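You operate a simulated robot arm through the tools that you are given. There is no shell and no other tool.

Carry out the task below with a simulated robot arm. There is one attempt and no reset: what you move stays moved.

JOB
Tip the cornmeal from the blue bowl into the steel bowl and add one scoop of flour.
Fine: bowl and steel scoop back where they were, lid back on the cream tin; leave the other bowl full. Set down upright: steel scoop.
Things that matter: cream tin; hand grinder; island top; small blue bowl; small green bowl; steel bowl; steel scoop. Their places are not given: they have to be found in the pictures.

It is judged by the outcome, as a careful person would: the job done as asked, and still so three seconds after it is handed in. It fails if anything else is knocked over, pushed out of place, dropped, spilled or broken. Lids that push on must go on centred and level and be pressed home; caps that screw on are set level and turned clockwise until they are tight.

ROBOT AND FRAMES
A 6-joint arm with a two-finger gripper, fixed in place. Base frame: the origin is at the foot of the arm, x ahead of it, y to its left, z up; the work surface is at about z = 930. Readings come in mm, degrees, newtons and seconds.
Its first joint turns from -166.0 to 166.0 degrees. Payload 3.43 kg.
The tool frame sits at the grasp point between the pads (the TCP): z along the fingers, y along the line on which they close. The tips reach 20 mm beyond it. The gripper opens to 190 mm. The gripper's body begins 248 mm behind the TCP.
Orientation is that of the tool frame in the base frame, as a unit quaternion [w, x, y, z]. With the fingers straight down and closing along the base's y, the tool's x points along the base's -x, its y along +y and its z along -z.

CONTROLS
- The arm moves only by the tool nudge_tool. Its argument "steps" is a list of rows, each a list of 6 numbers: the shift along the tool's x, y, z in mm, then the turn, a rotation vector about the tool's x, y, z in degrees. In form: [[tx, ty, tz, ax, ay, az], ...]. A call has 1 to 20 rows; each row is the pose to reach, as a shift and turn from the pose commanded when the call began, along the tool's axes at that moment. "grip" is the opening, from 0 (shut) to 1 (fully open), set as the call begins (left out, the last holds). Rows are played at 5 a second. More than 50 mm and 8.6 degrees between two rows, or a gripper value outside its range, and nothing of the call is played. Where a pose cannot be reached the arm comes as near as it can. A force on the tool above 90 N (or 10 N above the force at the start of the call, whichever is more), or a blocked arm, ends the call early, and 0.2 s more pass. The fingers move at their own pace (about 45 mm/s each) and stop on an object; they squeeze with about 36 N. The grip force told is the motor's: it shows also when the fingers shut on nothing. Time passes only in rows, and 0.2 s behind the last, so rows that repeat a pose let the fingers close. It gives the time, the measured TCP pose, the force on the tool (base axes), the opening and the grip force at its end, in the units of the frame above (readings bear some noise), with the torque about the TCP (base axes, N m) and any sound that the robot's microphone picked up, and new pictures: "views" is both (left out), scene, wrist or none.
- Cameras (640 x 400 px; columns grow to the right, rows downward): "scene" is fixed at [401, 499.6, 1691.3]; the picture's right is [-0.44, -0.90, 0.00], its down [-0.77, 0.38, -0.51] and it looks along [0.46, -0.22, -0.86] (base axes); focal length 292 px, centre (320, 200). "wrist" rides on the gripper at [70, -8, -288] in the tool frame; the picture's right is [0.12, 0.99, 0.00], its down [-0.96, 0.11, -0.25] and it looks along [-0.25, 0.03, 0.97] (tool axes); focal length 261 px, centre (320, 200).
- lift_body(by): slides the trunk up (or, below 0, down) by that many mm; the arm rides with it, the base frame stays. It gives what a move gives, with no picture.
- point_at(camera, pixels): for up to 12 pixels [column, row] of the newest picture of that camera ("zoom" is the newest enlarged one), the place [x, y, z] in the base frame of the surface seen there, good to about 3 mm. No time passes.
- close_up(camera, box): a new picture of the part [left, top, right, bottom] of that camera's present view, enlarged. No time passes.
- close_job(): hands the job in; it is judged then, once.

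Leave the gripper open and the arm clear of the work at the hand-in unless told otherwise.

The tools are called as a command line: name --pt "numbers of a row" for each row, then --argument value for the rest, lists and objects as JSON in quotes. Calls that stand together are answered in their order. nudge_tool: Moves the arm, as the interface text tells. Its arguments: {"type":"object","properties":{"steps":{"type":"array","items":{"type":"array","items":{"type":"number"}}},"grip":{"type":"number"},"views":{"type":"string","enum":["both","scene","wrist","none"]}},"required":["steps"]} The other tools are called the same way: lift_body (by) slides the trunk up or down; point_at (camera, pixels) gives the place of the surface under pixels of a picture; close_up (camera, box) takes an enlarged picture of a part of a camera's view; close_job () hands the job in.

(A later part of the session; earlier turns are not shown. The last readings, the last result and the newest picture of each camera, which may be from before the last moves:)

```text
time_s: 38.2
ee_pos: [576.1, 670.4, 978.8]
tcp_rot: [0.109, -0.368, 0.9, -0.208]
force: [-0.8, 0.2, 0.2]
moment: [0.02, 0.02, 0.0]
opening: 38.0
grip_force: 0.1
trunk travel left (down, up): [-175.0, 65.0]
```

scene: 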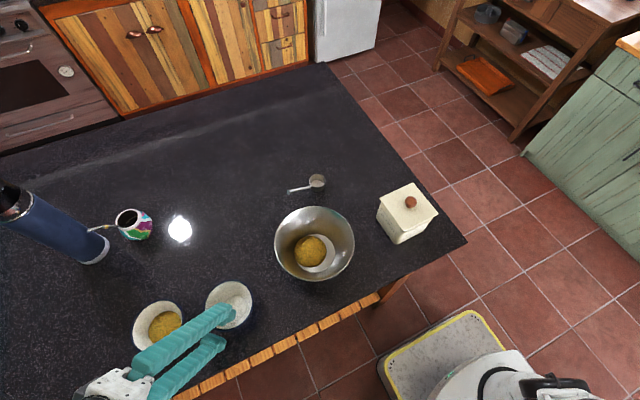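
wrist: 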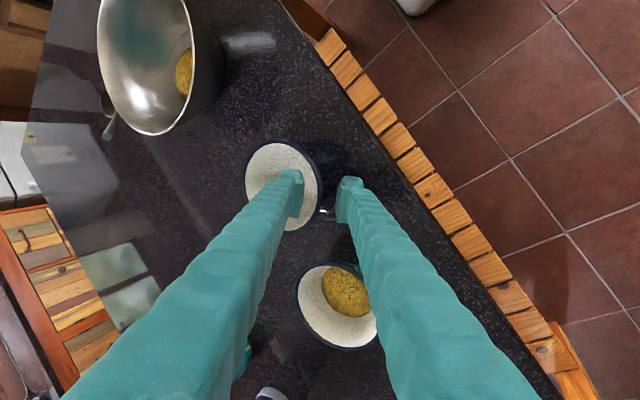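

The bowl is free and standing. I'll back the fingers out along the tool axis.

nudge_tool --pt "0 0 -20 0 0 0" --pt "0 0 -40 0 0 0" --pt "0 0 -65 0 0 0" --pt "0 0 -90 0 0 0" --pt "0 0 -90 0 0 0" --views "both"

```text
time_s: 39.4
ee_pos: [548.5, 696.2, 1059.6]
tcp_rot: [0.109, -0.368, 0.9, -0.207]
force: [0.5, 0.6, -0.4]
moment: [0.02, 0.01, 0.05]
opening: 38.0
grip_force: 0.1
trunk travel left (down, up): [-175.0, 65.0]
```

scene: 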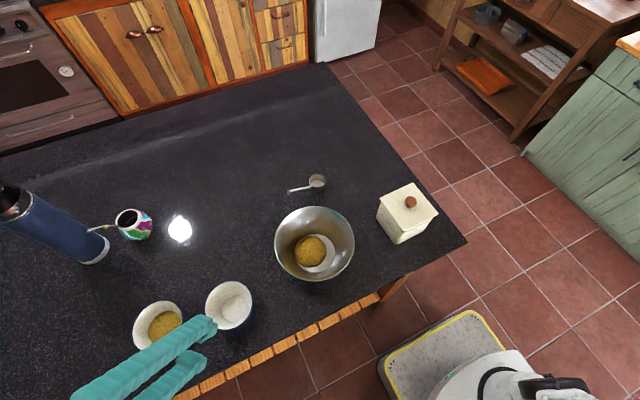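
wrist: 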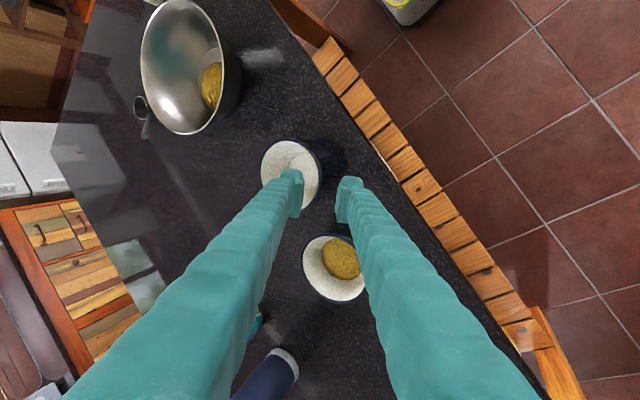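

The blue bowl stands empty at its original place, and the green bowl is undisturbed. Next is the tin: I'll rise to vertical first.

nudge_tool --pt "-1.1 -11.4 -22.2 -4.5 0.42 -0.06" --pt "-2.2 -22.8 -44.3 -9 0.84 -0.12" --pt "-3.3 -34.2 -66.5 -13.5 1.27 -0.18" --pt "-4.4 -45.5 -88.7 -18 1.69 -0.24" --pt "-5.5 -56.9 -110.8 -22.6 2.11 -0.3" --pt "-6.6 -68.3 -133 -27.1 2.53 -0.36" --pt "-6.6 -68.3 -133 -27.1 2.53 -0.36" --views "none"

nudge_tool --pt "24 -32.5 4.3 0 0 3.2" --pt "48 -65 8.6 0 0 6.4" --pt "72 -97.6 12.9 0 0 9.6" --pt "96 -130 17.1 0 0 12.9" --pt "121 -163 21.4 0 0 16.1" --pt "145 -195 25.7 0 0 19.3" --pt "169 -228 30 0 0 22.5" --pt "193 -260 34.3 0 0 25.7" --pt "217 -293 38.6 0 0 28.9" --pt "241 -325.5 42.9 0 0 32.1" --pt "265 -358 47.1 0 0 35.4" --pt "289 -390.6 51.4 0 0 38.6" --pt "313.5 -423 55.7 0 0 41.8" --pt "337.6 -455.7 60 0 0 45" --pt "337.6 -455.7 60 0 0 45" --grip 0.32 --views "both"

```text
time_s: 41.0
ee_pos: [545.3, 696.5, 1211.4]
tcp_rot: [-0.001, -0.382, 0.924, 0.002]
force: [-0.4, -0.4, 0.0]
moment: [-0.01, -0.01, 0.01]
opening: 38.1
grip_force: 0.1
trunk travel left (down, up): [-175.0, 65.0]
```

```text
time_s: 44.2
ee_pos: [628.9, 132.9, 1149.9]
tcp_rot: [-0.001, 0.001, 1.0, 0.001]
force: [0.2, 0.6, 0.7]
moment: [-0.03, -0.03, -0.02]
opening: 60.9
grip_force: 0.1
trunk travel left (down, up): [-175.0, 65.0]
```

scene: 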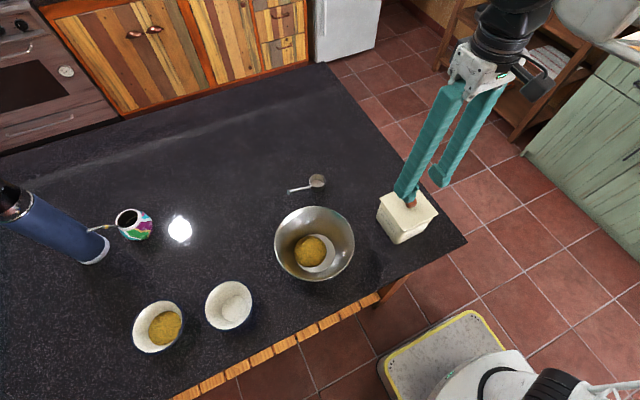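
wrist: 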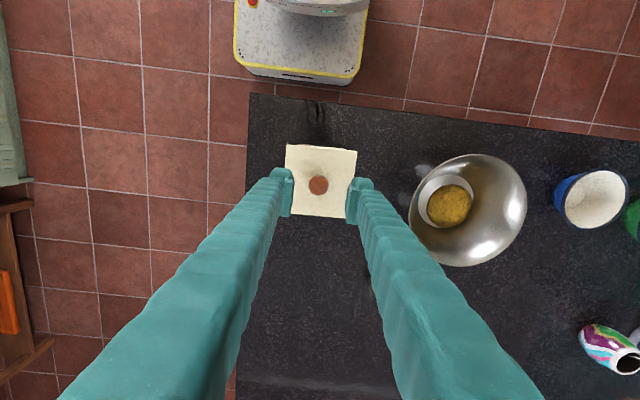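

The tool is over the tin with the knob between the fingers at wrist (318,185). I'll measure the knob and lid edges from this view.

close_up --camera "wrist" --box '[270, 130, 370, 230]'

```text
4.00 times, centred on (320, 180) of wrist
```

zoom: 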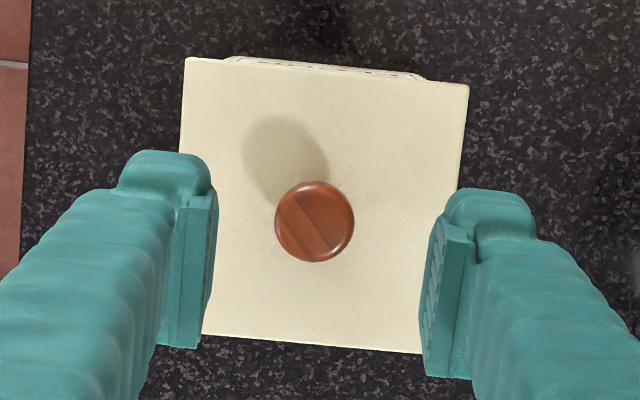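

point_at --camera "zoom" --pixels '[[278, 222], [351, 222], [314, 185], [314, 258], [314, 222], [187, 60], [466, 86], [419, 350], [204, 332], [325, 75], [463, 150], [320, 340]]'

```text
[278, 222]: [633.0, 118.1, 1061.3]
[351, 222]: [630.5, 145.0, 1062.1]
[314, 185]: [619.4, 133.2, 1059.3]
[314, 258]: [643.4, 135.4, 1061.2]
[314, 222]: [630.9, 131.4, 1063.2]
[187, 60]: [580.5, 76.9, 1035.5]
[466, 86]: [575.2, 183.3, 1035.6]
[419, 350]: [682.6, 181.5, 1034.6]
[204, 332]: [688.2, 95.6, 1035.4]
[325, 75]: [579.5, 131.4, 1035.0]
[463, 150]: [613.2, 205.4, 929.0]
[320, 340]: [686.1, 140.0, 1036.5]
```

The knob centre is (631.4, 131.6), its top is at 1062 and the lid top at 1035.5. I'll centre over the knob and lower until the tips are about 4 mm above the lid.

nudge_tool --pt "-1 -0.5 30 0 0 0" --pt "-2 -1 60 0 0 0" --pt "-2.3 -1.3 80 0 0 0" --pt "-2.3 -1.3 89.5 0 0 0" --pt "-2.3 -1.3 89.5 0 0 0" --views "wrist"

```text
time_s: 45.4
ee_pos: [631.1, 133.0, 1058.6]
tcp_rot: [0.0, 0.001, 1.0, 0.001]
force: [0.8, -0.5, -0.2]
moment: [-0.03, -0.02, 0.01]
opening: 60.6
grip_force: 0.0
trunk travel left (down, up): [-175.0, 65.0]
```

wrist: 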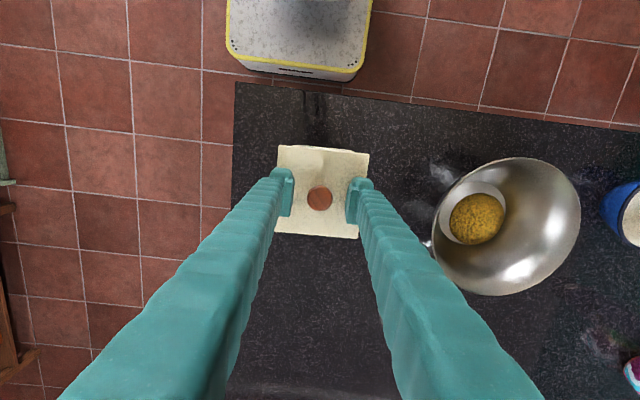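

The knob sits midway between the fingers at wrist (320,198). I'll close on it.

nudge_tool --pt "0 0 0 0 0 0" --pt "0 0 0 0 0 0" --pt "0 0 0 0 0 0" --pt "0 0 0 0 0 0" --grip 0 --views "none"

```text
time_s: 46.4
ee_pos: [631.1, 132.0, 1060.0]
tcp_rot: [-0.001, 0.001, 1.0, 0.001]
force: [0.2, -0.7, -0.8]
moment: [-0.03, 0.0, -0.01]
opening: 25.4
grip_force: 36.0
trunk travel left (down, up): [-175.0, 65.0]
heard: snap
```

The fingers stopped at 25.4 mm on the knob, and a "snap" was heard. I'll look at the tin before lifting.

close_up --camera "scene" --box '[360, 150, 470, 260]'

close_up --camera "wrist" --box '[260, 130, 380, 250]'

```text
3.64 times, centred on (415, 205) of scene
```

zoom: 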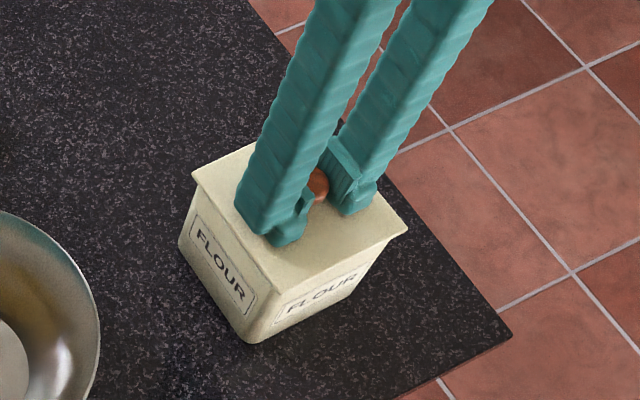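

```text
3.33 times, centred on (320, 190) of wrist
```

zoom: 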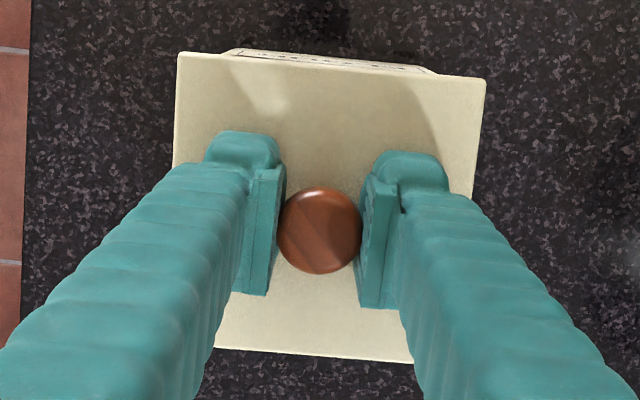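

The knob is well held and the lid looks seated. I'll lift straight up slowly and see whether the lid comes off alone.

nudge_tool --pt "0 0 -2 0 0 0" --pt "0 0 -5 0 0 0" --pt "0 0 -9 0 0 0" --pt "0 0 -14 0 0 0" --pt "0 0 -20 0 0 0" --pt "0 0 -20 0 0 0" --views "both"

```text
time_s: 47.8
ee_pos: [630.7, 132.8, 1080.0]
tcp_rot: [0.0, 0.001, 1.0, 0.001]
force: [-0.2, 0.0, -0.4]
moment: [0.0, 0.01, 0.0]
opening: 25.3
grip_force: 35.8
trunk travel left (down, up): [-175.0, 65.0]
```

scene: 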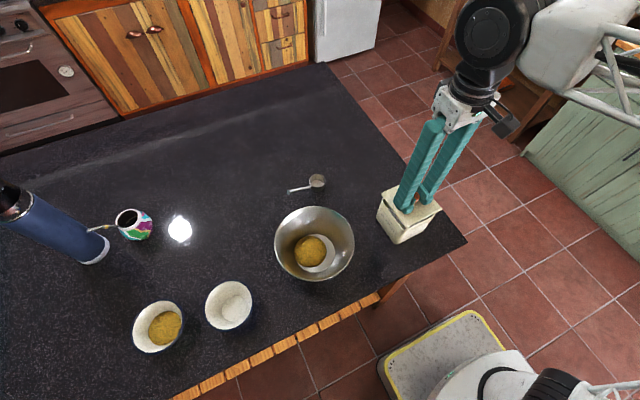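
wrist: 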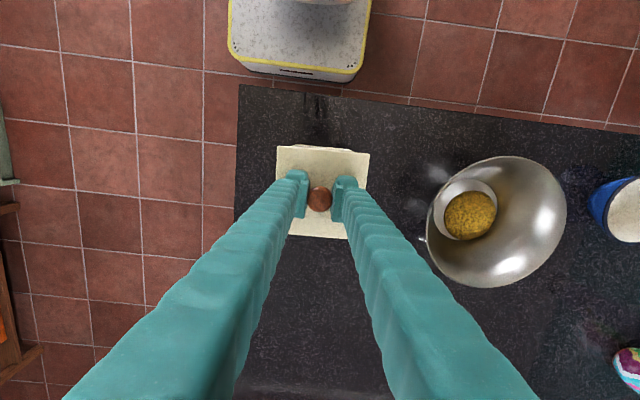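

The lid moved up with almost no load. I'll check that the tin stayed on the table.

close_up --camera "scene" --box '[360, 150, 470, 260]'

```text
3.64 times, centred on (415, 205) of scene
```

zoom: 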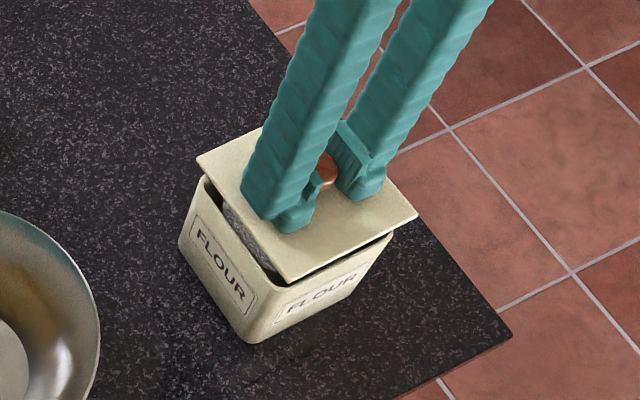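

The lid is clear and the tin stayed put. I'll check the free table area further from the robot for a lid resting place, and keep lifting.

point_at --camera "scene" --pixels '[[370, 160], [385, 150], [360, 140], [400, 170], [350, 120], [410, 160], [395, 145]]'

nudge_tool --pt "0 0 -25 0 0 0" --pt "0 0 -50 0 0 0" --pt "0 0 -70 0 0 0" --pt "0 0 -70 0 0 0" --views "scene"

```text
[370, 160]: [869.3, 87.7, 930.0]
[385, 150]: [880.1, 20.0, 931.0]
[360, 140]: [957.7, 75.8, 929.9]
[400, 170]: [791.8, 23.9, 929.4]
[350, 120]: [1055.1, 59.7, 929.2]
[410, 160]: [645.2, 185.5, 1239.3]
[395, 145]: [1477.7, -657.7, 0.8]
```

```text
time_s: 48.8
ee_pos: [632.6, 133.3, 1149.8]
tcp_rot: [-0.001, 0.001, 1.0, 0.0]
force: [0.7, -0.2, -0.9]
moment: [-0.01, -0.01, 0.0]
opening: 25.1
grip_force: 36.3
trunk travel left (down, up): [-175.0, 65.0]
```

scene: 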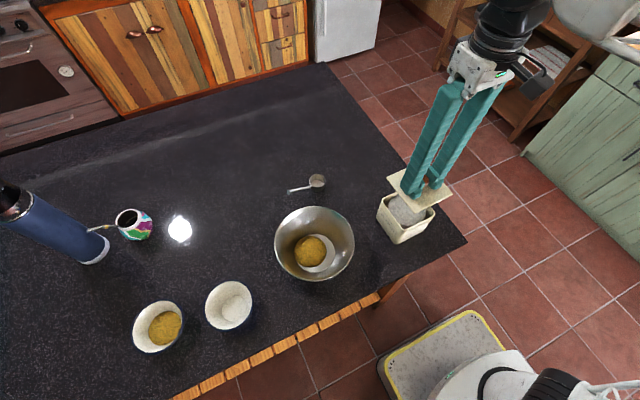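

The area around (820, 120) is free table. I'll carry the lid there at height, then lower partway.

nudge_tool --pt "-31 -2 0 0 0 0" --pt "-62 -4 0 0 0 0" --pt "-94 -6.5 0 0 0 0" --pt "-125 -9 0 0 0 0" --pt "-157 -11 0 0 0 0" --pt "-188 -13 0 0 0 0" --pt "-188 -13 40 0 0 0" --pt "-188 -13 80 0 0 0" --pt "-188 -13 120 0 0 0" --pt "-188 -13 150 0 0 0" --pt "-188 -13 150 0 0 0" --views "both"

```text
time_s: 51.2
ee_pos: [819.3, 120.1, 999.6]
tcp_rot: [-0.002, 0.001, 1.0, 0.001]
force: [0.6, 0.7, -0.6]
moment: [0.01, 0.02, 0.01]
opening: 25.1
grip_force: 35.8
trunk travel left (down, up): [-175.0, 65.0]
```

scene: 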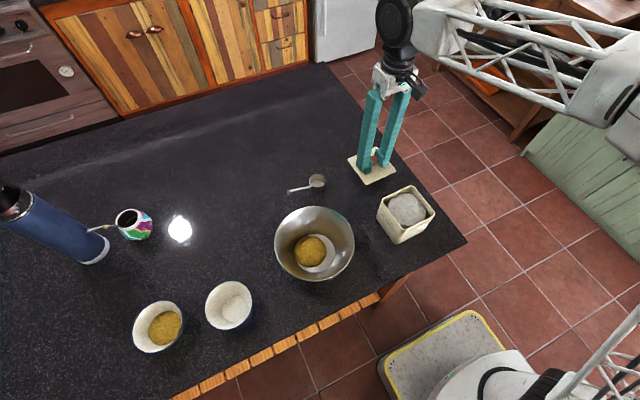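
wrist: 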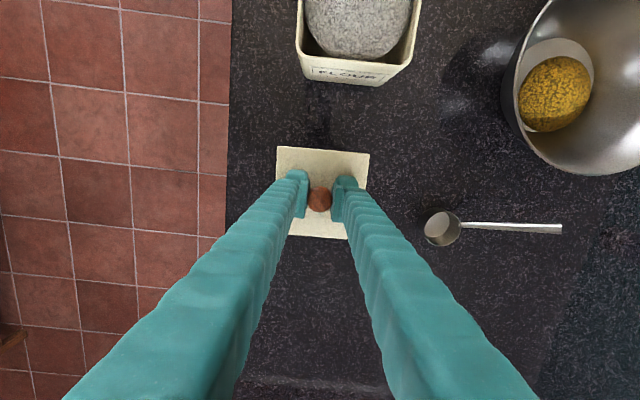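

The lid is over free table and the flour in the tin is now visible. I'll enlarge the lid to see its underside before setting it down.

close_up --camera "scene" --box '[335, 130, 415, 200]'

close_up --camera "scene" --box '[366, 174, 446, 254]'

```text
5.71 times, centred on (375, 165) of scene
```

zoom: 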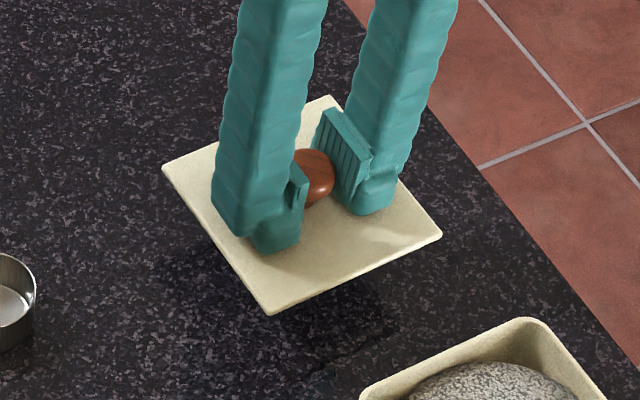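

```text
5.00 times, centred on (406, 214) of scene
```

zoom: 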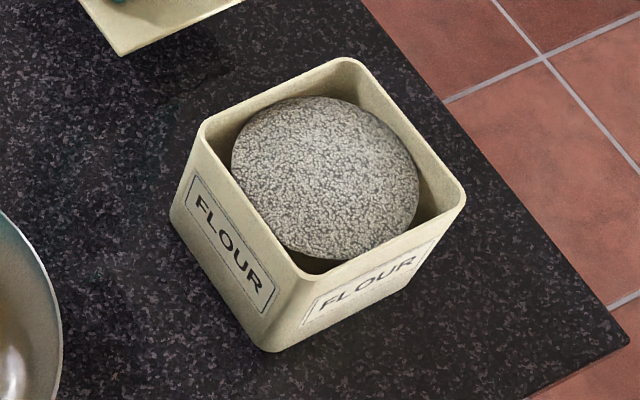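

The flour shows as a mound inside the tin. I'll measure the flour surface and the tin's rim here.

point_at --camera "zoom" --pixels '[[325, 175], [325, 110], [325, 245], [240, 175], [410, 175], [205, 125], [345, 62], [460, 195], [310, 280], [270, 95], [300, 265], [275, 150]]'

nudge_tool --pt "0 0 8 0 0 0" --pt "0 0 16 0 0 0" --pt "0 0 23 0 0 0" --pt "0 0 23 0 0 0" --views "none"

```text
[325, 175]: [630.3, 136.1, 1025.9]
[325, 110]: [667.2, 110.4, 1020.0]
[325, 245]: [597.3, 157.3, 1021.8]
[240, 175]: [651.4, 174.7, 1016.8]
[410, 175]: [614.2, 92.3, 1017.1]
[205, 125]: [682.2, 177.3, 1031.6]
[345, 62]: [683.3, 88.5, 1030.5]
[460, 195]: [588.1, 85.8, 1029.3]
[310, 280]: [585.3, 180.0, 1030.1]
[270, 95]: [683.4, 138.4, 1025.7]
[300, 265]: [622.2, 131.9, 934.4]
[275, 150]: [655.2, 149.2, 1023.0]
```

```text
time_s: 52.2
ee_pos: [818.4, 120.6, 976.1]
tcp_rot: [-0.001, 0.001, 1.0, 0.001]
force: [0.3, -0.1, -1.1]
moment: [-0.01, 0.02, -0.01]
opening: 25.1
grip_force: 35.7
trunk travel left (down, up): [-175.0, 65.0]
```

The flour surface is at about 1026 at its centre and the tin rim at about 1030, so the tin is nearly full. The lid is still in the air, so I'll lower it further in small steps.

nudge_tool --pt "0 0 4 0 0 0" --pt "0 0 8 0 0 0" --pt "0 0 8 0 0 0" --views "none"

```text
time_s: 53.0
ee_pos: [819.3, 120.7, 968.3]
tcp_rot: [-0.001, 0.002, 1.0, 0.0]
force: [0.3, -0.9, -0.9]
moment: [-0.03, 0.02, 0.0]
opening: 25.1
grip_force: 36.2
trunk travel left (down, up): [-175.0, 65.0]
```

nudge_tool --pt "0 0 2 0 0 0" --pt "0 0 4 0 0 0" --pt "0 0 4 0 0 0" --views "none"

close_up --camera "scene" --box '[335, 130, 415, 200]'

```text
time_s: 53.8
ee_pos: [820.4, 119.6, 965.4]
tcp_rot: [-0.001, 0.002, 1.0, 0.001]
force: [0.5, 0.2, -0.5]
moment: [0.0, 0.03, 0.0]
opening: 25.2
grip_force: 35.4
trunk travel left (down, up): [-175.0, 65.0]
```

```text
5.71 times, centred on (375, 165) of scene
```

zoom: 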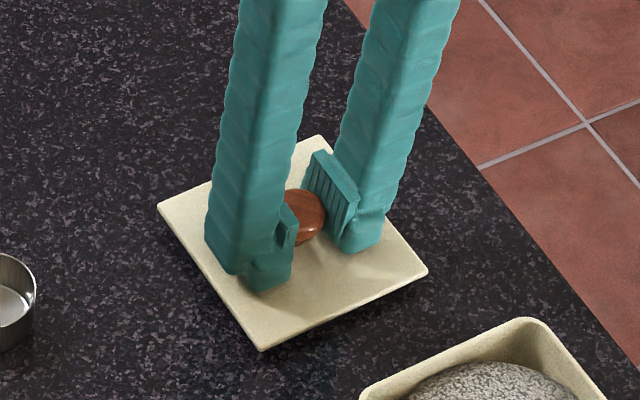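

The lid is close to the table with no contact yet. I'll lower a few more mm.

nudge_tool --pt "0 0 1.5 0 0 0" --pt "0 0 3 0 0 0" --pt "0 0 3 0 0 0" --views "none"

point_at --camera "zoom" --pixels '[[162, 208], [318, 140], [425, 270], [262, 343]]'

```text
time_s: 54.6
ee_pos: [818.3, 120.7, 960.5]
tcp_rot: [0.0, 0.0, 1.0, 0.001]
force: [1.0, 1.0, 4.1]
moment: [-0.13, 0.02, 0.02]
opening: 24.9
grip_force: 36.3
trunk travel left (down, up): [-175.0, 65.0]
```

```text
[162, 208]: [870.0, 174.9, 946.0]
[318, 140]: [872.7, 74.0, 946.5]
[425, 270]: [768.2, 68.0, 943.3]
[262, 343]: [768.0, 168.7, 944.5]
```

Contact (about 4 N) shows the lid is resting on the table. I'll open the fingers and rise clear.

nudge_tool --pt "0 0 0 0 0 0" --pt "0 0 0 0 0 0" --pt "0 0 0 0 0 0" --pt "0 0 -30 0 0 0" --pt "0 0 -70 0 0 0" --pt "0 0 -110 0 0 0" --pt "0 0 -110 0 0 0" --grip 0.32 --views "both"

```text
time_s: 56.2
ee_pos: [819.0, 120.0, 1070.4]
tcp_rot: [-0.001, 0.0, 1.0, 0.001]
force: [0.1, -0.3, 1.0]
moment: [0.03, 0.02, 0.01]
opening: 60.8
grip_force: 0.1
trunk travel left (down, up): [-175.0, 65.0]
```

scene: 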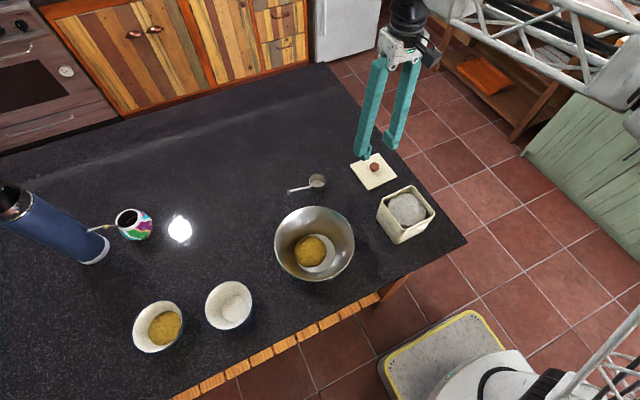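
wrist: 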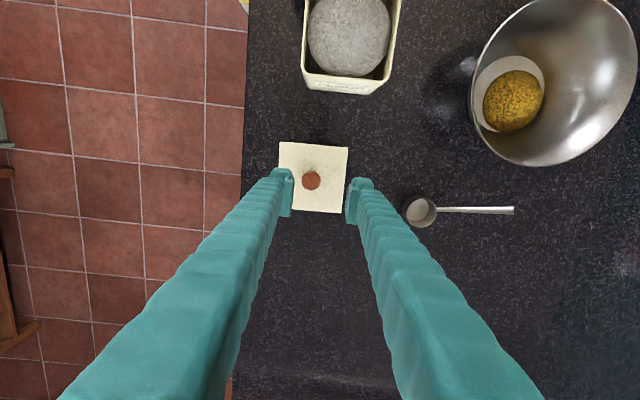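

The lid rests upright at about (820, 120). Next is the scoop. Raising the trunk gives more reach at this distance, and the space above the arm is clear.

lift_body --by 60

```text
time_s: 57.2
ee_pos: [819.4, 121.2, 1130.7]
tcp_rot: [-0.001, 0.001, 1.0, 0.001]
force: [0.5, 0.4, 0.5]
moment: [0.0, -0.01, 0.0]
opening: 60.9
grip_force: 0.0
trunk travel left (down, up): [-235.0, 5.0]
```

The trunk is up 60 mm. Next I'll move above the scoop handle while yawing so the fingers close across it.

nudge_tool --pt "-1 24.6 2 0 0 7.4" --pt "-2 49.1 4 0 0 14.8" --pt "-3 73.7 6 0 0 22.2" --pt "-4 98.2 8 0 0 29.6" --pt "-5 122.8 10 0 0 37" --pt "-6 147.3 12 0 0 44.4" --pt "-7 171.9 14 0 0 51.8" --pt "-8 196.4 16 0 0 59.2" --pt "-9 221 18 0 0 66.6" --pt "-10 245.5 20 0 0 74" --pt "-10 245.5 20 0 0 74" --views "both"

```text
time_s: 59.6
ee_pos: [830.6, 366.5, 1111.1]
tcp_rot: [-0.001, 0.602, 0.798, 0.001]
force: [0.1, -0.6, -0.5]
moment: [-0.03, 0.01, 0.0]
opening: 61.0
grip_force: 0.0
trunk travel left (down, up): [-235.0, 5.0]
```

scene: 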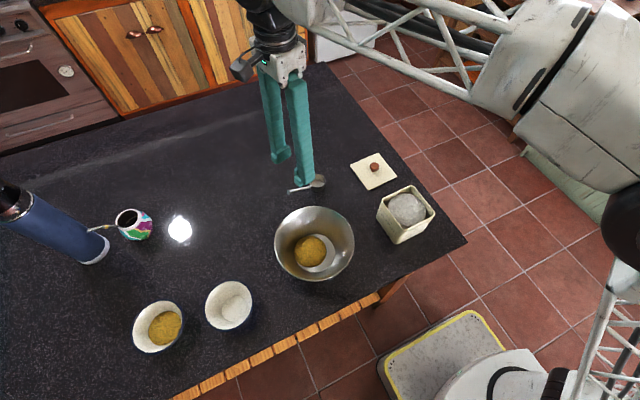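
wrist: 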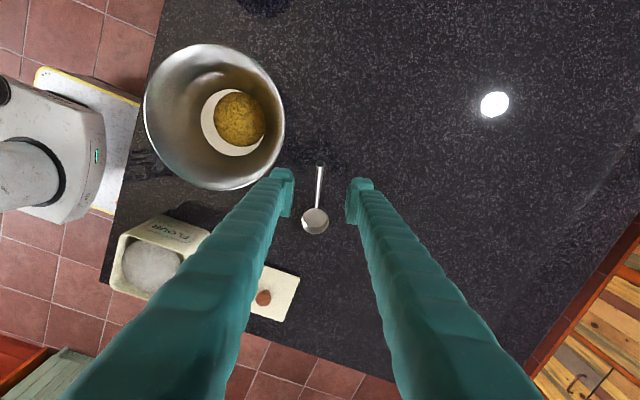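

The scoop's handle lies between the fingers at wrist (319,185). I'll enlarge it and measure the handle line.

close_up --camera "wrist" --box '[275, 150, 365, 240]'

```text
4.44 times, centred on (320, 195) of wrist
```

zoom: 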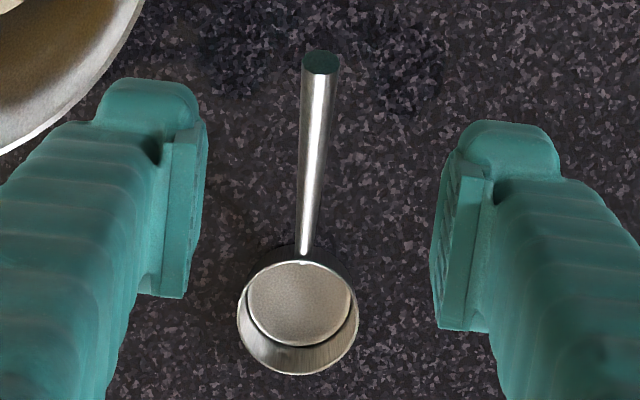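

point_at --camera "zoom" --pixels '[[320, 62], [318, 85], [316, 110], [314, 140], [311, 170], [309, 200], [306, 225], [304, 245], [240, 318], [356, 318], [298, 265], [298, 345]]'

```text
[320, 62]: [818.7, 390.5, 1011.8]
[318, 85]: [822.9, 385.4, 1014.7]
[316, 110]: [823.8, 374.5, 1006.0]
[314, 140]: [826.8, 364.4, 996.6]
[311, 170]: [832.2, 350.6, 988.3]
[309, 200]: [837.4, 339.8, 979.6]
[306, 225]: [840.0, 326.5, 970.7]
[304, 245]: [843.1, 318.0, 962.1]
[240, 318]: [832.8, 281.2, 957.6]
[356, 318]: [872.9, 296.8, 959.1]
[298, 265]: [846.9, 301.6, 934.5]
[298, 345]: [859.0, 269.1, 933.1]
```

The handle rises at about 37° along azimuth 106.7° and thickens toward its end. I'll lean the tool 30° along the handle and line up short of the grip point (828.5, 360.5, 988).

nudge_tool --pt "8.6 -0.9 13.3 0 -7.5 0" --pt "17.3 -1.8 26.6 0 -15 0" --pt "26 -2.7 39.9 0 -22.5 0" --pt "34.6 -3.6 53.2 0 -30 0" --pt "34.6 -3.6 53.2 0 -30 0" --grip 0.25 --views "both"

```text
time_s: 60.8
ee_pos: [816.5, 399.8, 1058.5]
tcp_rot: [0.206, 0.581, 0.771, -0.157]
force: [0.5, 1.0, 0.0]
moment: [-0.12, -0.01, -0.02]
opening: 47.3
grip_force: 0.0
trunk travel left (down, up): [-235.0, 5.0]
```

scene: 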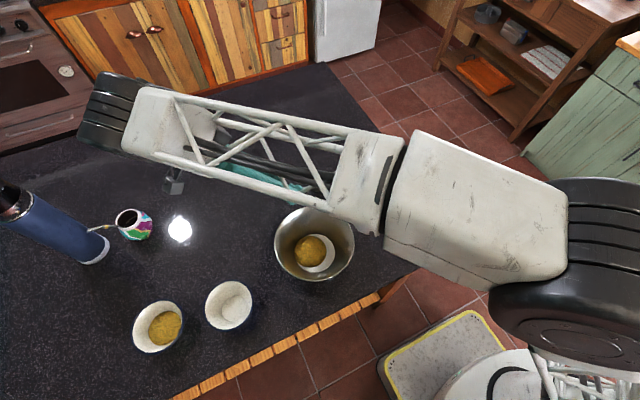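
wrist: 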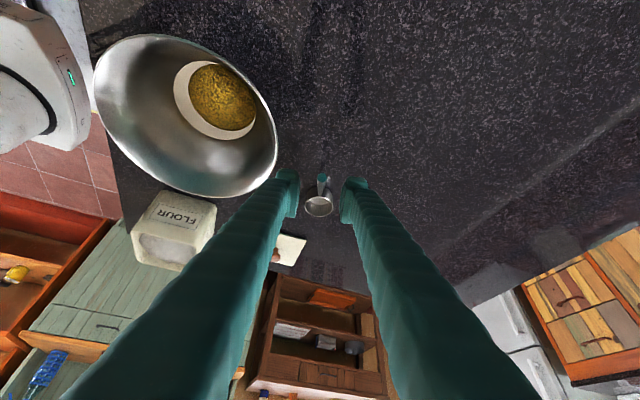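

The handle is centred between the fingers. I'll advance 80 mm along the tool axis to the grip point.

nudge_tool --pt "0 0 25 0 0 0" --pt "0 0 50 0 0 0" --pt "0 0 70 0 0 0" --pt "0 0 80 0 0 0" --pt "0 0 80 0 0 0" --views "both"

close_up --camera "wrist" --box '[270, 150, 370, 250]'

```text
time_s: 62.0
ee_pos: [826.8, 359.5, 990.3]
tcp_rot: [0.206, 0.582, 0.771, -0.156]
force: [-0.3, 0.3, -0.8]
moment: [0.05, 0.0, -0.05]
opening: 47.5
grip_force: 0.1
trunk travel left (down, up): [-235.0, 5.0]
```

scene: 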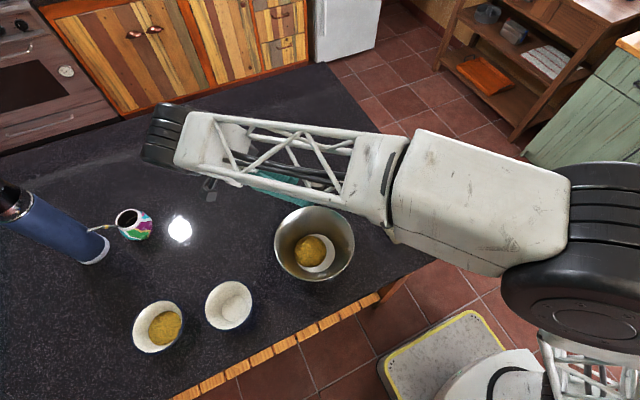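
wrist: 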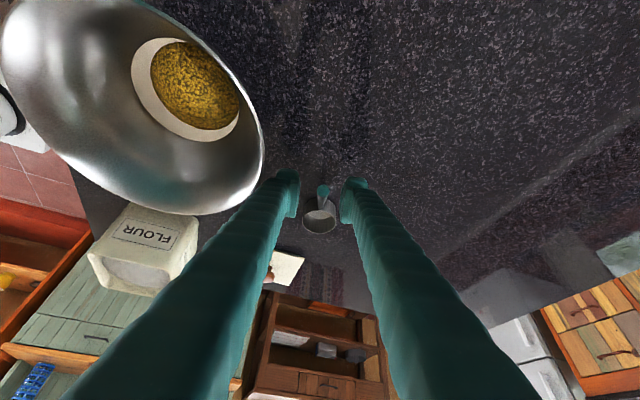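

```text
4.00 times, centred on (320, 200) of wrist
```

zoom: 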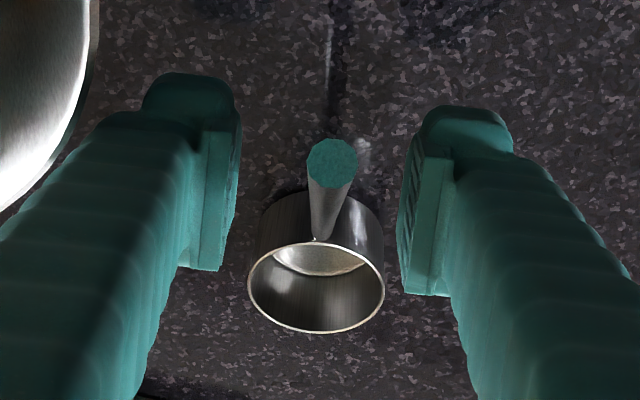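

The handle lies between the pads with no contact. I'll close gently on it.

nudge_tool --pt "0 0 0 0 0 0" --pt "0 0 0 0 0 0" --pt "0 0 0 0 0 0" --pt "0 0 0 0 0 0" --pt "0 0 0 0 0 0" --grip 0 --views "wrist"

close_up --camera "wrist" --box '[270, 150, 370, 250]'

```text
time_s: 63.2
ee_pos: [826.6, 359.9, 987.1]
tcp_rot: [0.205, 0.581, 0.772, -0.155]
force: [0.7, 0.9, -0.5]
moment: [0.02, -0.07, 0.02]
opening: 6.6
grip_force: 35.9
trunk travel left (down, up): [-235.0, 5.0]
```

wrist: 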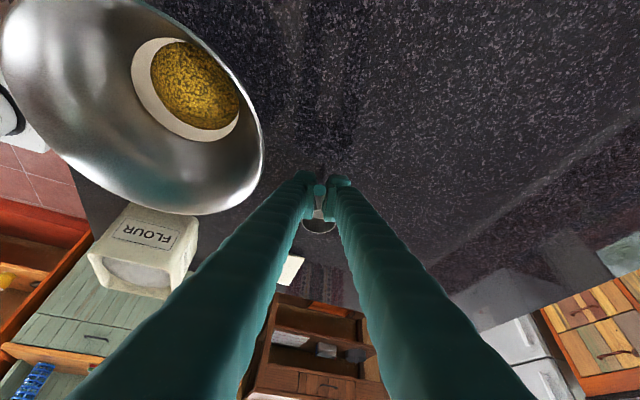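

```text
4.00 times, centred on (320, 200) of wrist
```

zoom: 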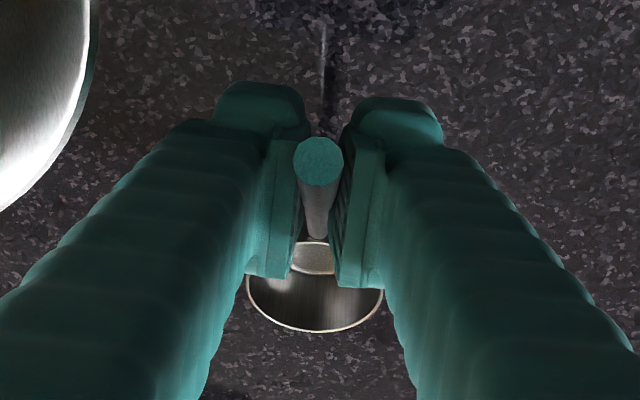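

The grip is firm at 6.6 mm on the handle. I'll lift straight up about 80 mm and check how the scoop hangs.

nudge_tool --pt "-5 0 -8.7 0 0 0" --pt "-10 0 -17.3 0 0 0" --pt "-20 0 -34.6 0 0 0" --pt "-30 0 -52 0 0 0" --pt "-40 0 -69.3 0 0 0" --pt "-40 0 -69.3 0 0 0" --views "both"

close_up --camera "wrist" --box '[270, 150, 370, 250]'

```text
time_s: 64.6
ee_pos: [827.6, 360.5, 1070.0]
tcp_rot: [0.205, 0.582, 0.771, -0.156]
force: [-0.3, -0.2, -0.4]
moment: [0.07, 0.0, 0.02]
opening: 6.8
grip_force: 35.9
trunk travel left (down, up): [-235.0, 5.0]
```

scene: 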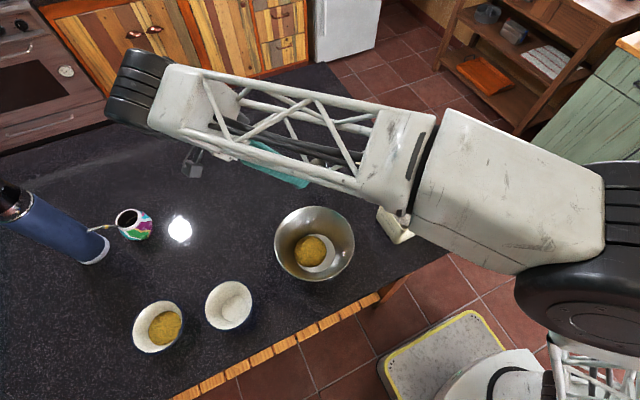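
wrist: 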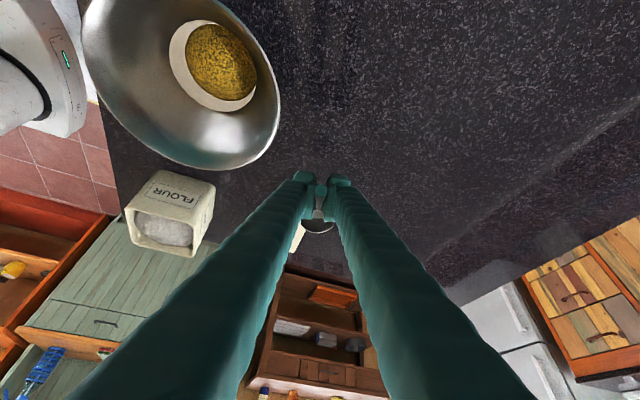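

```text
4.00 times, centred on (320, 200) of wrist
```

zoom: 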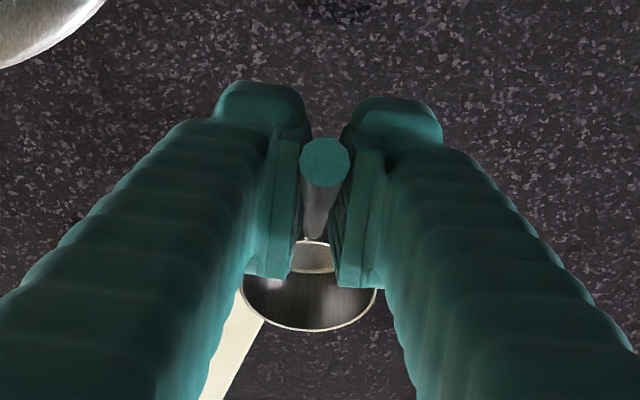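

The scoop is held, level, and light. I'll carry it to just above and behind the tin, yawing about 13° so the handle lines up with the tin's side.

nudge_tool --pt "-10.5 -23.5 -0.8 0.67 0 1.16" --pt "-21.1 -46.9 -1.7 1.34 0 2.32" --pt "-31.6 -70.4 -2.5 2.01 0 3.48" --pt "-42.2 -93.9 -3.4 2.68 0 4.64" --pt "-52.7 -117.4 -4.2 3.35 0 5.8" --pt "-63.2 -140.8 -5 4.02 0 6.96" --pt "-73.8 -164.3 -5.9 4.69 0 8.12" --pt "-84.3 -187.8 -6.7 5.36 0 9.28" --pt "-94.9 -211.2 -7.6 6.03 0 10.44" --pt "-105.4 -234.7 -8.4 6.7 0 11.6" --pt "-105.4 -234.7 -8.4 6.7 0 11.6" --views "both"

```text
time_s: 67.0
ee_pos: [624.8, 209.1, 1128.8]
tcp_rot: [0.186, 0.667, 0.699, -0.179]
force: [0.1, 0.0, -0.6]
moment: [0.09, 0.0, 0.0]
opening: 6.9
grip_force: 36.6
trunk travel left (down, up): [-235.0, 5.0]
```

scene: 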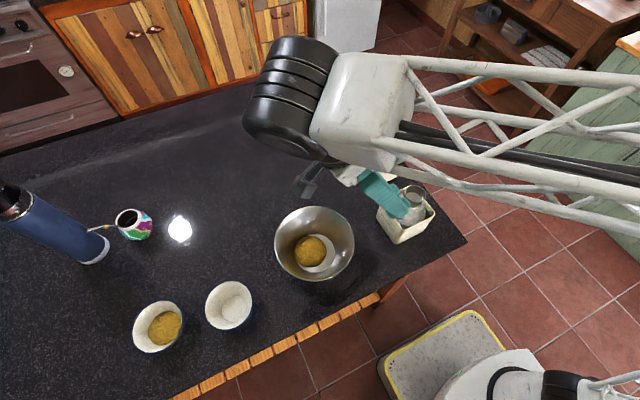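
wrist: 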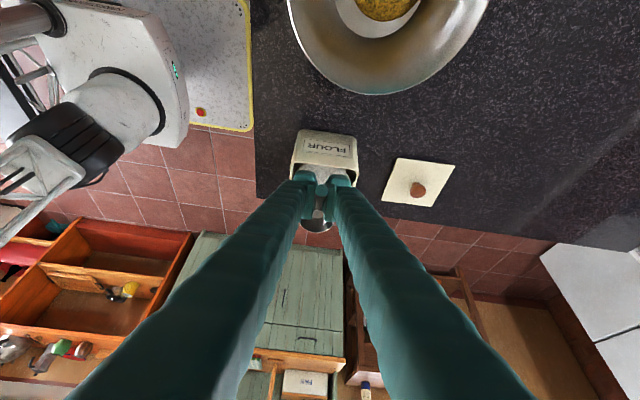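

The scoop's cup is now above the tin in the scene view at about (413,195). I'll zoom in and measure exactly where the cup rim is.

close_up --camera "scene" --box '[376, 164, 446, 234]'

```text
5.71 times, centred on (411, 199) of scene
```

zoom: 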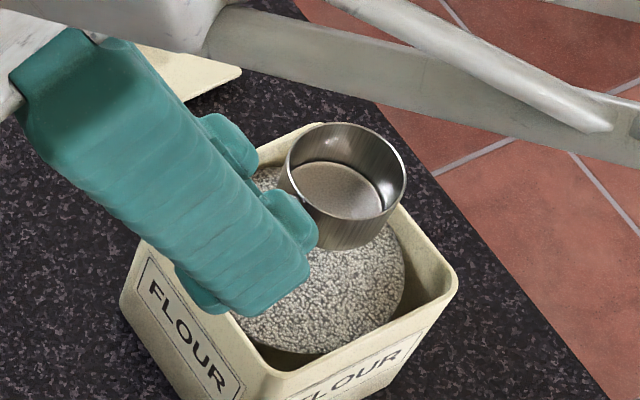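

point_at --camera "zoom" --pixels '[[289, 175], [403, 170], [345, 125], [350, 218], [382, 138], [385, 208], [345, 190], [300, 145], [365, 245], [320, 230]]'

```text
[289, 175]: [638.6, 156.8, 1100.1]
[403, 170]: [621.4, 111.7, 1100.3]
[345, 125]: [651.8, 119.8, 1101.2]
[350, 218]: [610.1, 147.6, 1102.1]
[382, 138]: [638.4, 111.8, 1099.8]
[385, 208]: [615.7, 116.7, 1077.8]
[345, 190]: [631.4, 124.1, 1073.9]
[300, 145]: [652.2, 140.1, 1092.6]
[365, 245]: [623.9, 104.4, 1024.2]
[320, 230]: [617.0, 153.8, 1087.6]
```

The cup rim is level at z≈1100, centred at about (630.5, 134), right over the tin. Next I'll tip the cup's mouth forward 75° while it stays above the flour.

nudge_tool --pt "-7.3 0.2 -4 0 7.5 0" --pt "-15.2 0.4 -6.7 0 15 0" --pt "-23.8 0.6 -8.3 0 22.5 0" --pt "-32.5 0.8 -8.3 0 30 0" --pt "-41.9 1 -7.3 0 37.5 0" --pt "-50.9 1.2 -4.6 0 45 0" --pt "-60.2 1.4 -0.9 0 52.5 0" --pt "-68.8 1.6 4.4 0 60 0" --pt "-77.1 1.8 10.8 0 67.5 0" --pt "-84.6 2 18.6 0 75 0" --pt "-84.6 2 18.6 0 75 0" --views "both"

close_up --camera "scene" --box '[366, 154, 456, 244]'

```text
time_s: 69.4
ee_pos: [631.1, 128.4, 1155.4]
tcp_rot: [-0.278, 0.638, 0.667, 0.266]
force: [0.1, -0.1, -1.1]
moment: [0.01, 0.01, 0.02]
opening: 7.0
grip_force: 35.9
trunk travel left (down, up): [-235.0, 5.0]
```

scene: 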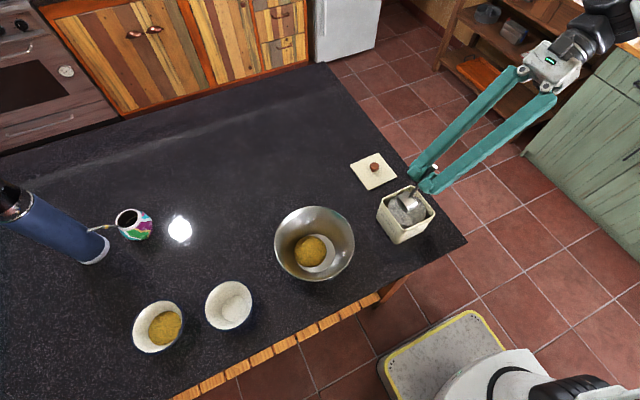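
wrist: 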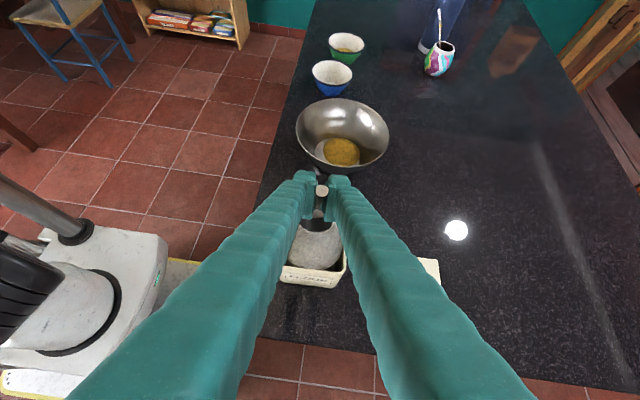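

```text
4.44 times, centred on (411, 199) of scene
```

zoom: 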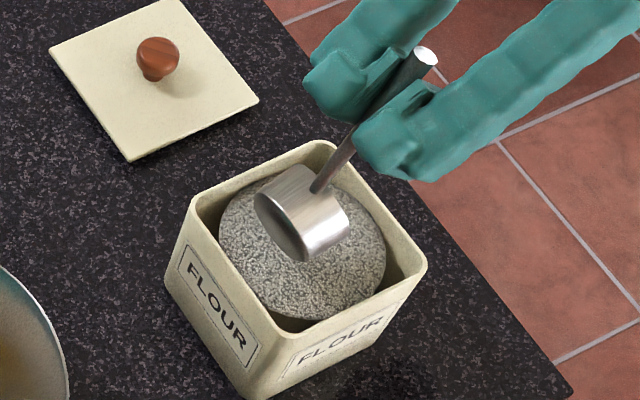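

The cup's mouth faces −y and is aligned over the flour, with the tin walls clear all round. I'll plunge it slowly at the back half of the tin.

nudge_tool --pt "-9.2 0 12 0 0 0" --pt "-18.4 0 24 0 0 0" --pt "-24.7 0 31.8 0 0 0" --pt "-30.4 0 37.5 0 0 0" --pt "-35.4 0 41 0 0 0" --pt "-35.4 0 41 0 0 0" --views "both"

close_up --camera "scene" --box '[366, 154, 456, 244]'

```text
time_s: 70.8
ee_pos: [631.2, 131.2, 1100.6]
tcp_rot: [-0.278, 0.638, 0.668, 0.264]
force: [0.5, -0.5, -0.9]
moment: [-0.01, 0.0, 0.04]
opening: 7.0
grip_force: 35.8
trunk travel left (down, up): [-235.0, 5.0]
```

scene: 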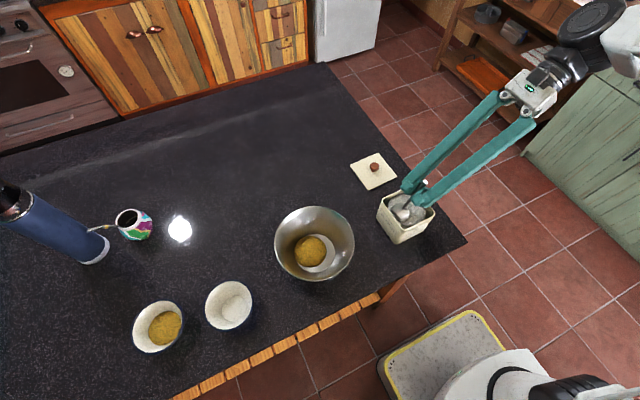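
wrist: 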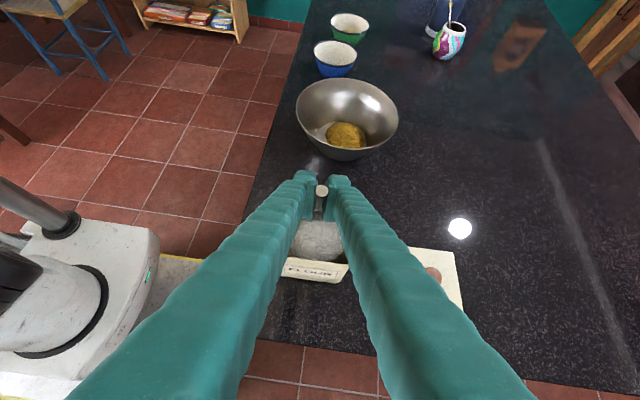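

```text
4.44 times, centred on (411, 199) of scene
```

zoom: 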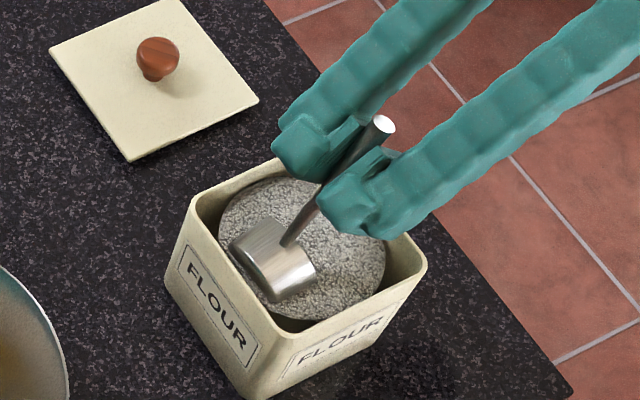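

No resistance is felt and the cup is entering the flour behind the centre. Next I'll sweep forward while rotating the cup up so it fills.

nudge_tool --pt "-1.1 0 2.8 0 -3 0" --pt "1.3 0 8.1 0 -9 0" --pt "3 0 13.9 0 -15 0" --pt "4.7 0 21.5 0 -22 0" --pt "5.3 0 29.8 0 -29 0" --pt "5.6 0 37.7 0 -36 0" --pt "5 0 45.5 0 -43 0" --pt "4.6 0 53.5 0 -50 0" --pt "4.4 0 59.1 0 -55 0" --pt "4.4 0 59.1 0 -55 0" --views "both"

close_up --camera "scene" --box '[366, 154, 456, 244]'

```text
time_s: 73.0
ee_pos: [629.9, 178.3, 1062.3]
tcp_rot: [0.063, 0.688, 0.72, -0.061]
force: [1.0, -0.6, -1.8]
moment: [0.03, 0.07, 0.0]
opening: 6.7
grip_force: 35.9
trunk travel left (down, up): [-235.0, 5.0]
```

scene: 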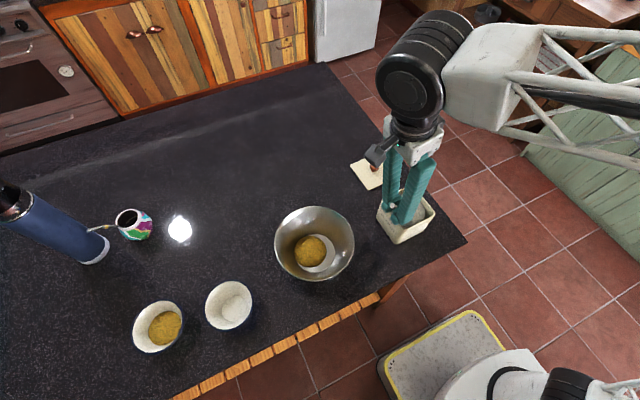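
wrist: 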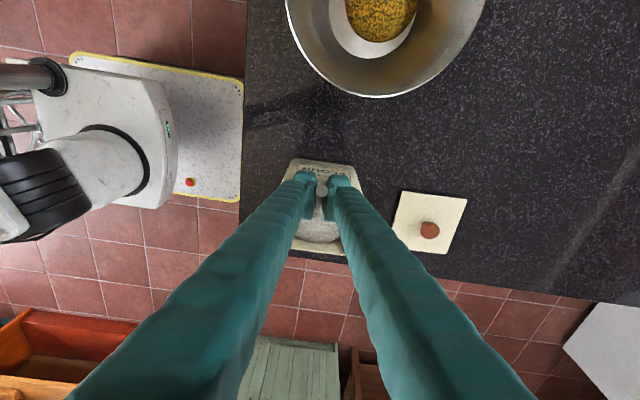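

```text
4.44 times, centred on (411, 199) of scene
```

zoom: 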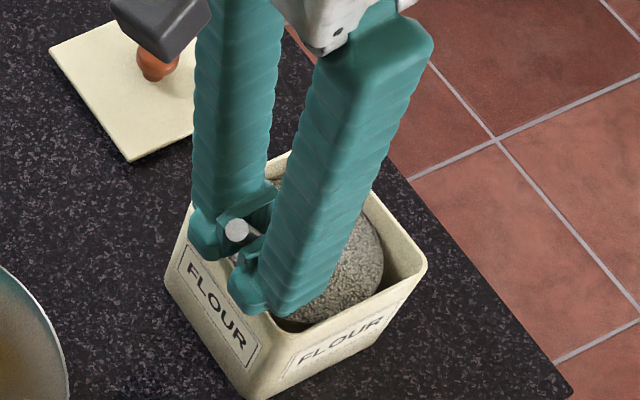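

The force on the tool rose to about 1.8 N, so the cup has likely filled. I'll lift out gently, levelling the cup as it clears the tin.

nudge_tool --pt "-0.7 0 -4 0 0 0" --pt "-1.4 0 -7.9 0 0 0" --pt "-2.8 0 -15.8 0 0 0" --pt "-4.5 0 -25.6 0 0 0" --pt "-6.6 0 -37.4 0 0 0" --pt "-8.7 0 -49.3 0 0 0" --pt "-7 0 -51.9 0 -2.5 0" --pt "-5.2 0 -54.4 0 -5 0" --pt "-2.2 0 -59.1 0 -10 0" --pt "0.4 0 -63.4 0 -15 0" --pt "1.6 0 -72.4 0 -20 0" --pt "1.6 0 -72.4 0 -20 0" --views "both"

close_up --camera "scene" --box '[366, 154, 456, 244]'

```text
time_s: 75.6
ee_pos: [628.0, 193.2, 1133.4]
tcp_rot: [0.186, 0.668, 0.698, -0.179]
force: [-0.3, 0.0, -0.7]
moment: [0.07, 0.04, 0.0]
opening: 6.8
grip_force: 35.6
trunk travel left (down, up): [-235.0, 5.0]
```

scene: 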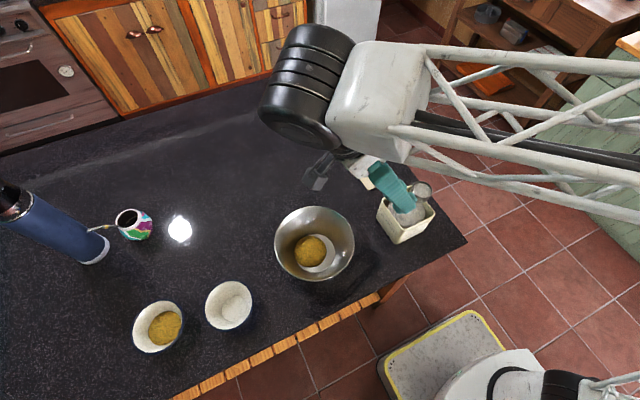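
wrist: 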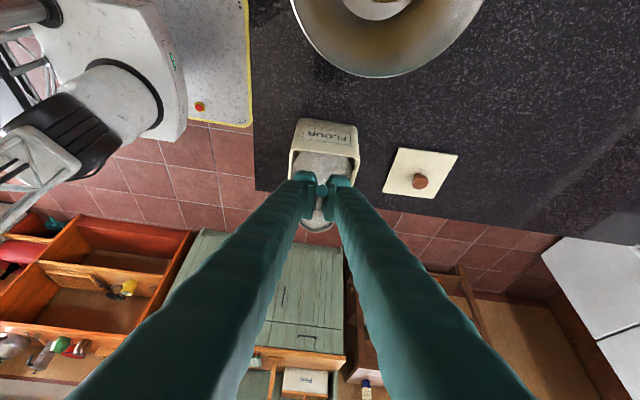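

```text
4.44 times, centred on (411, 199) of scene
```

zoom: 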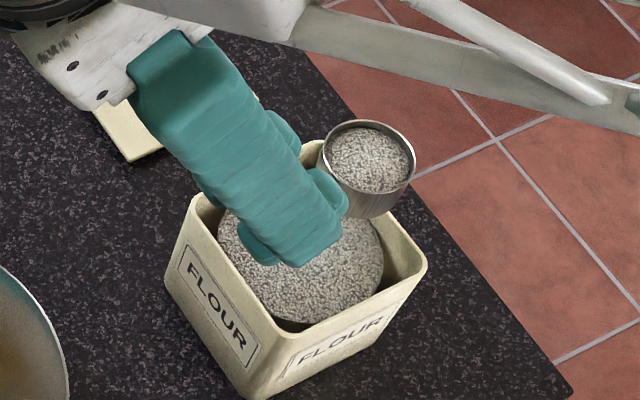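

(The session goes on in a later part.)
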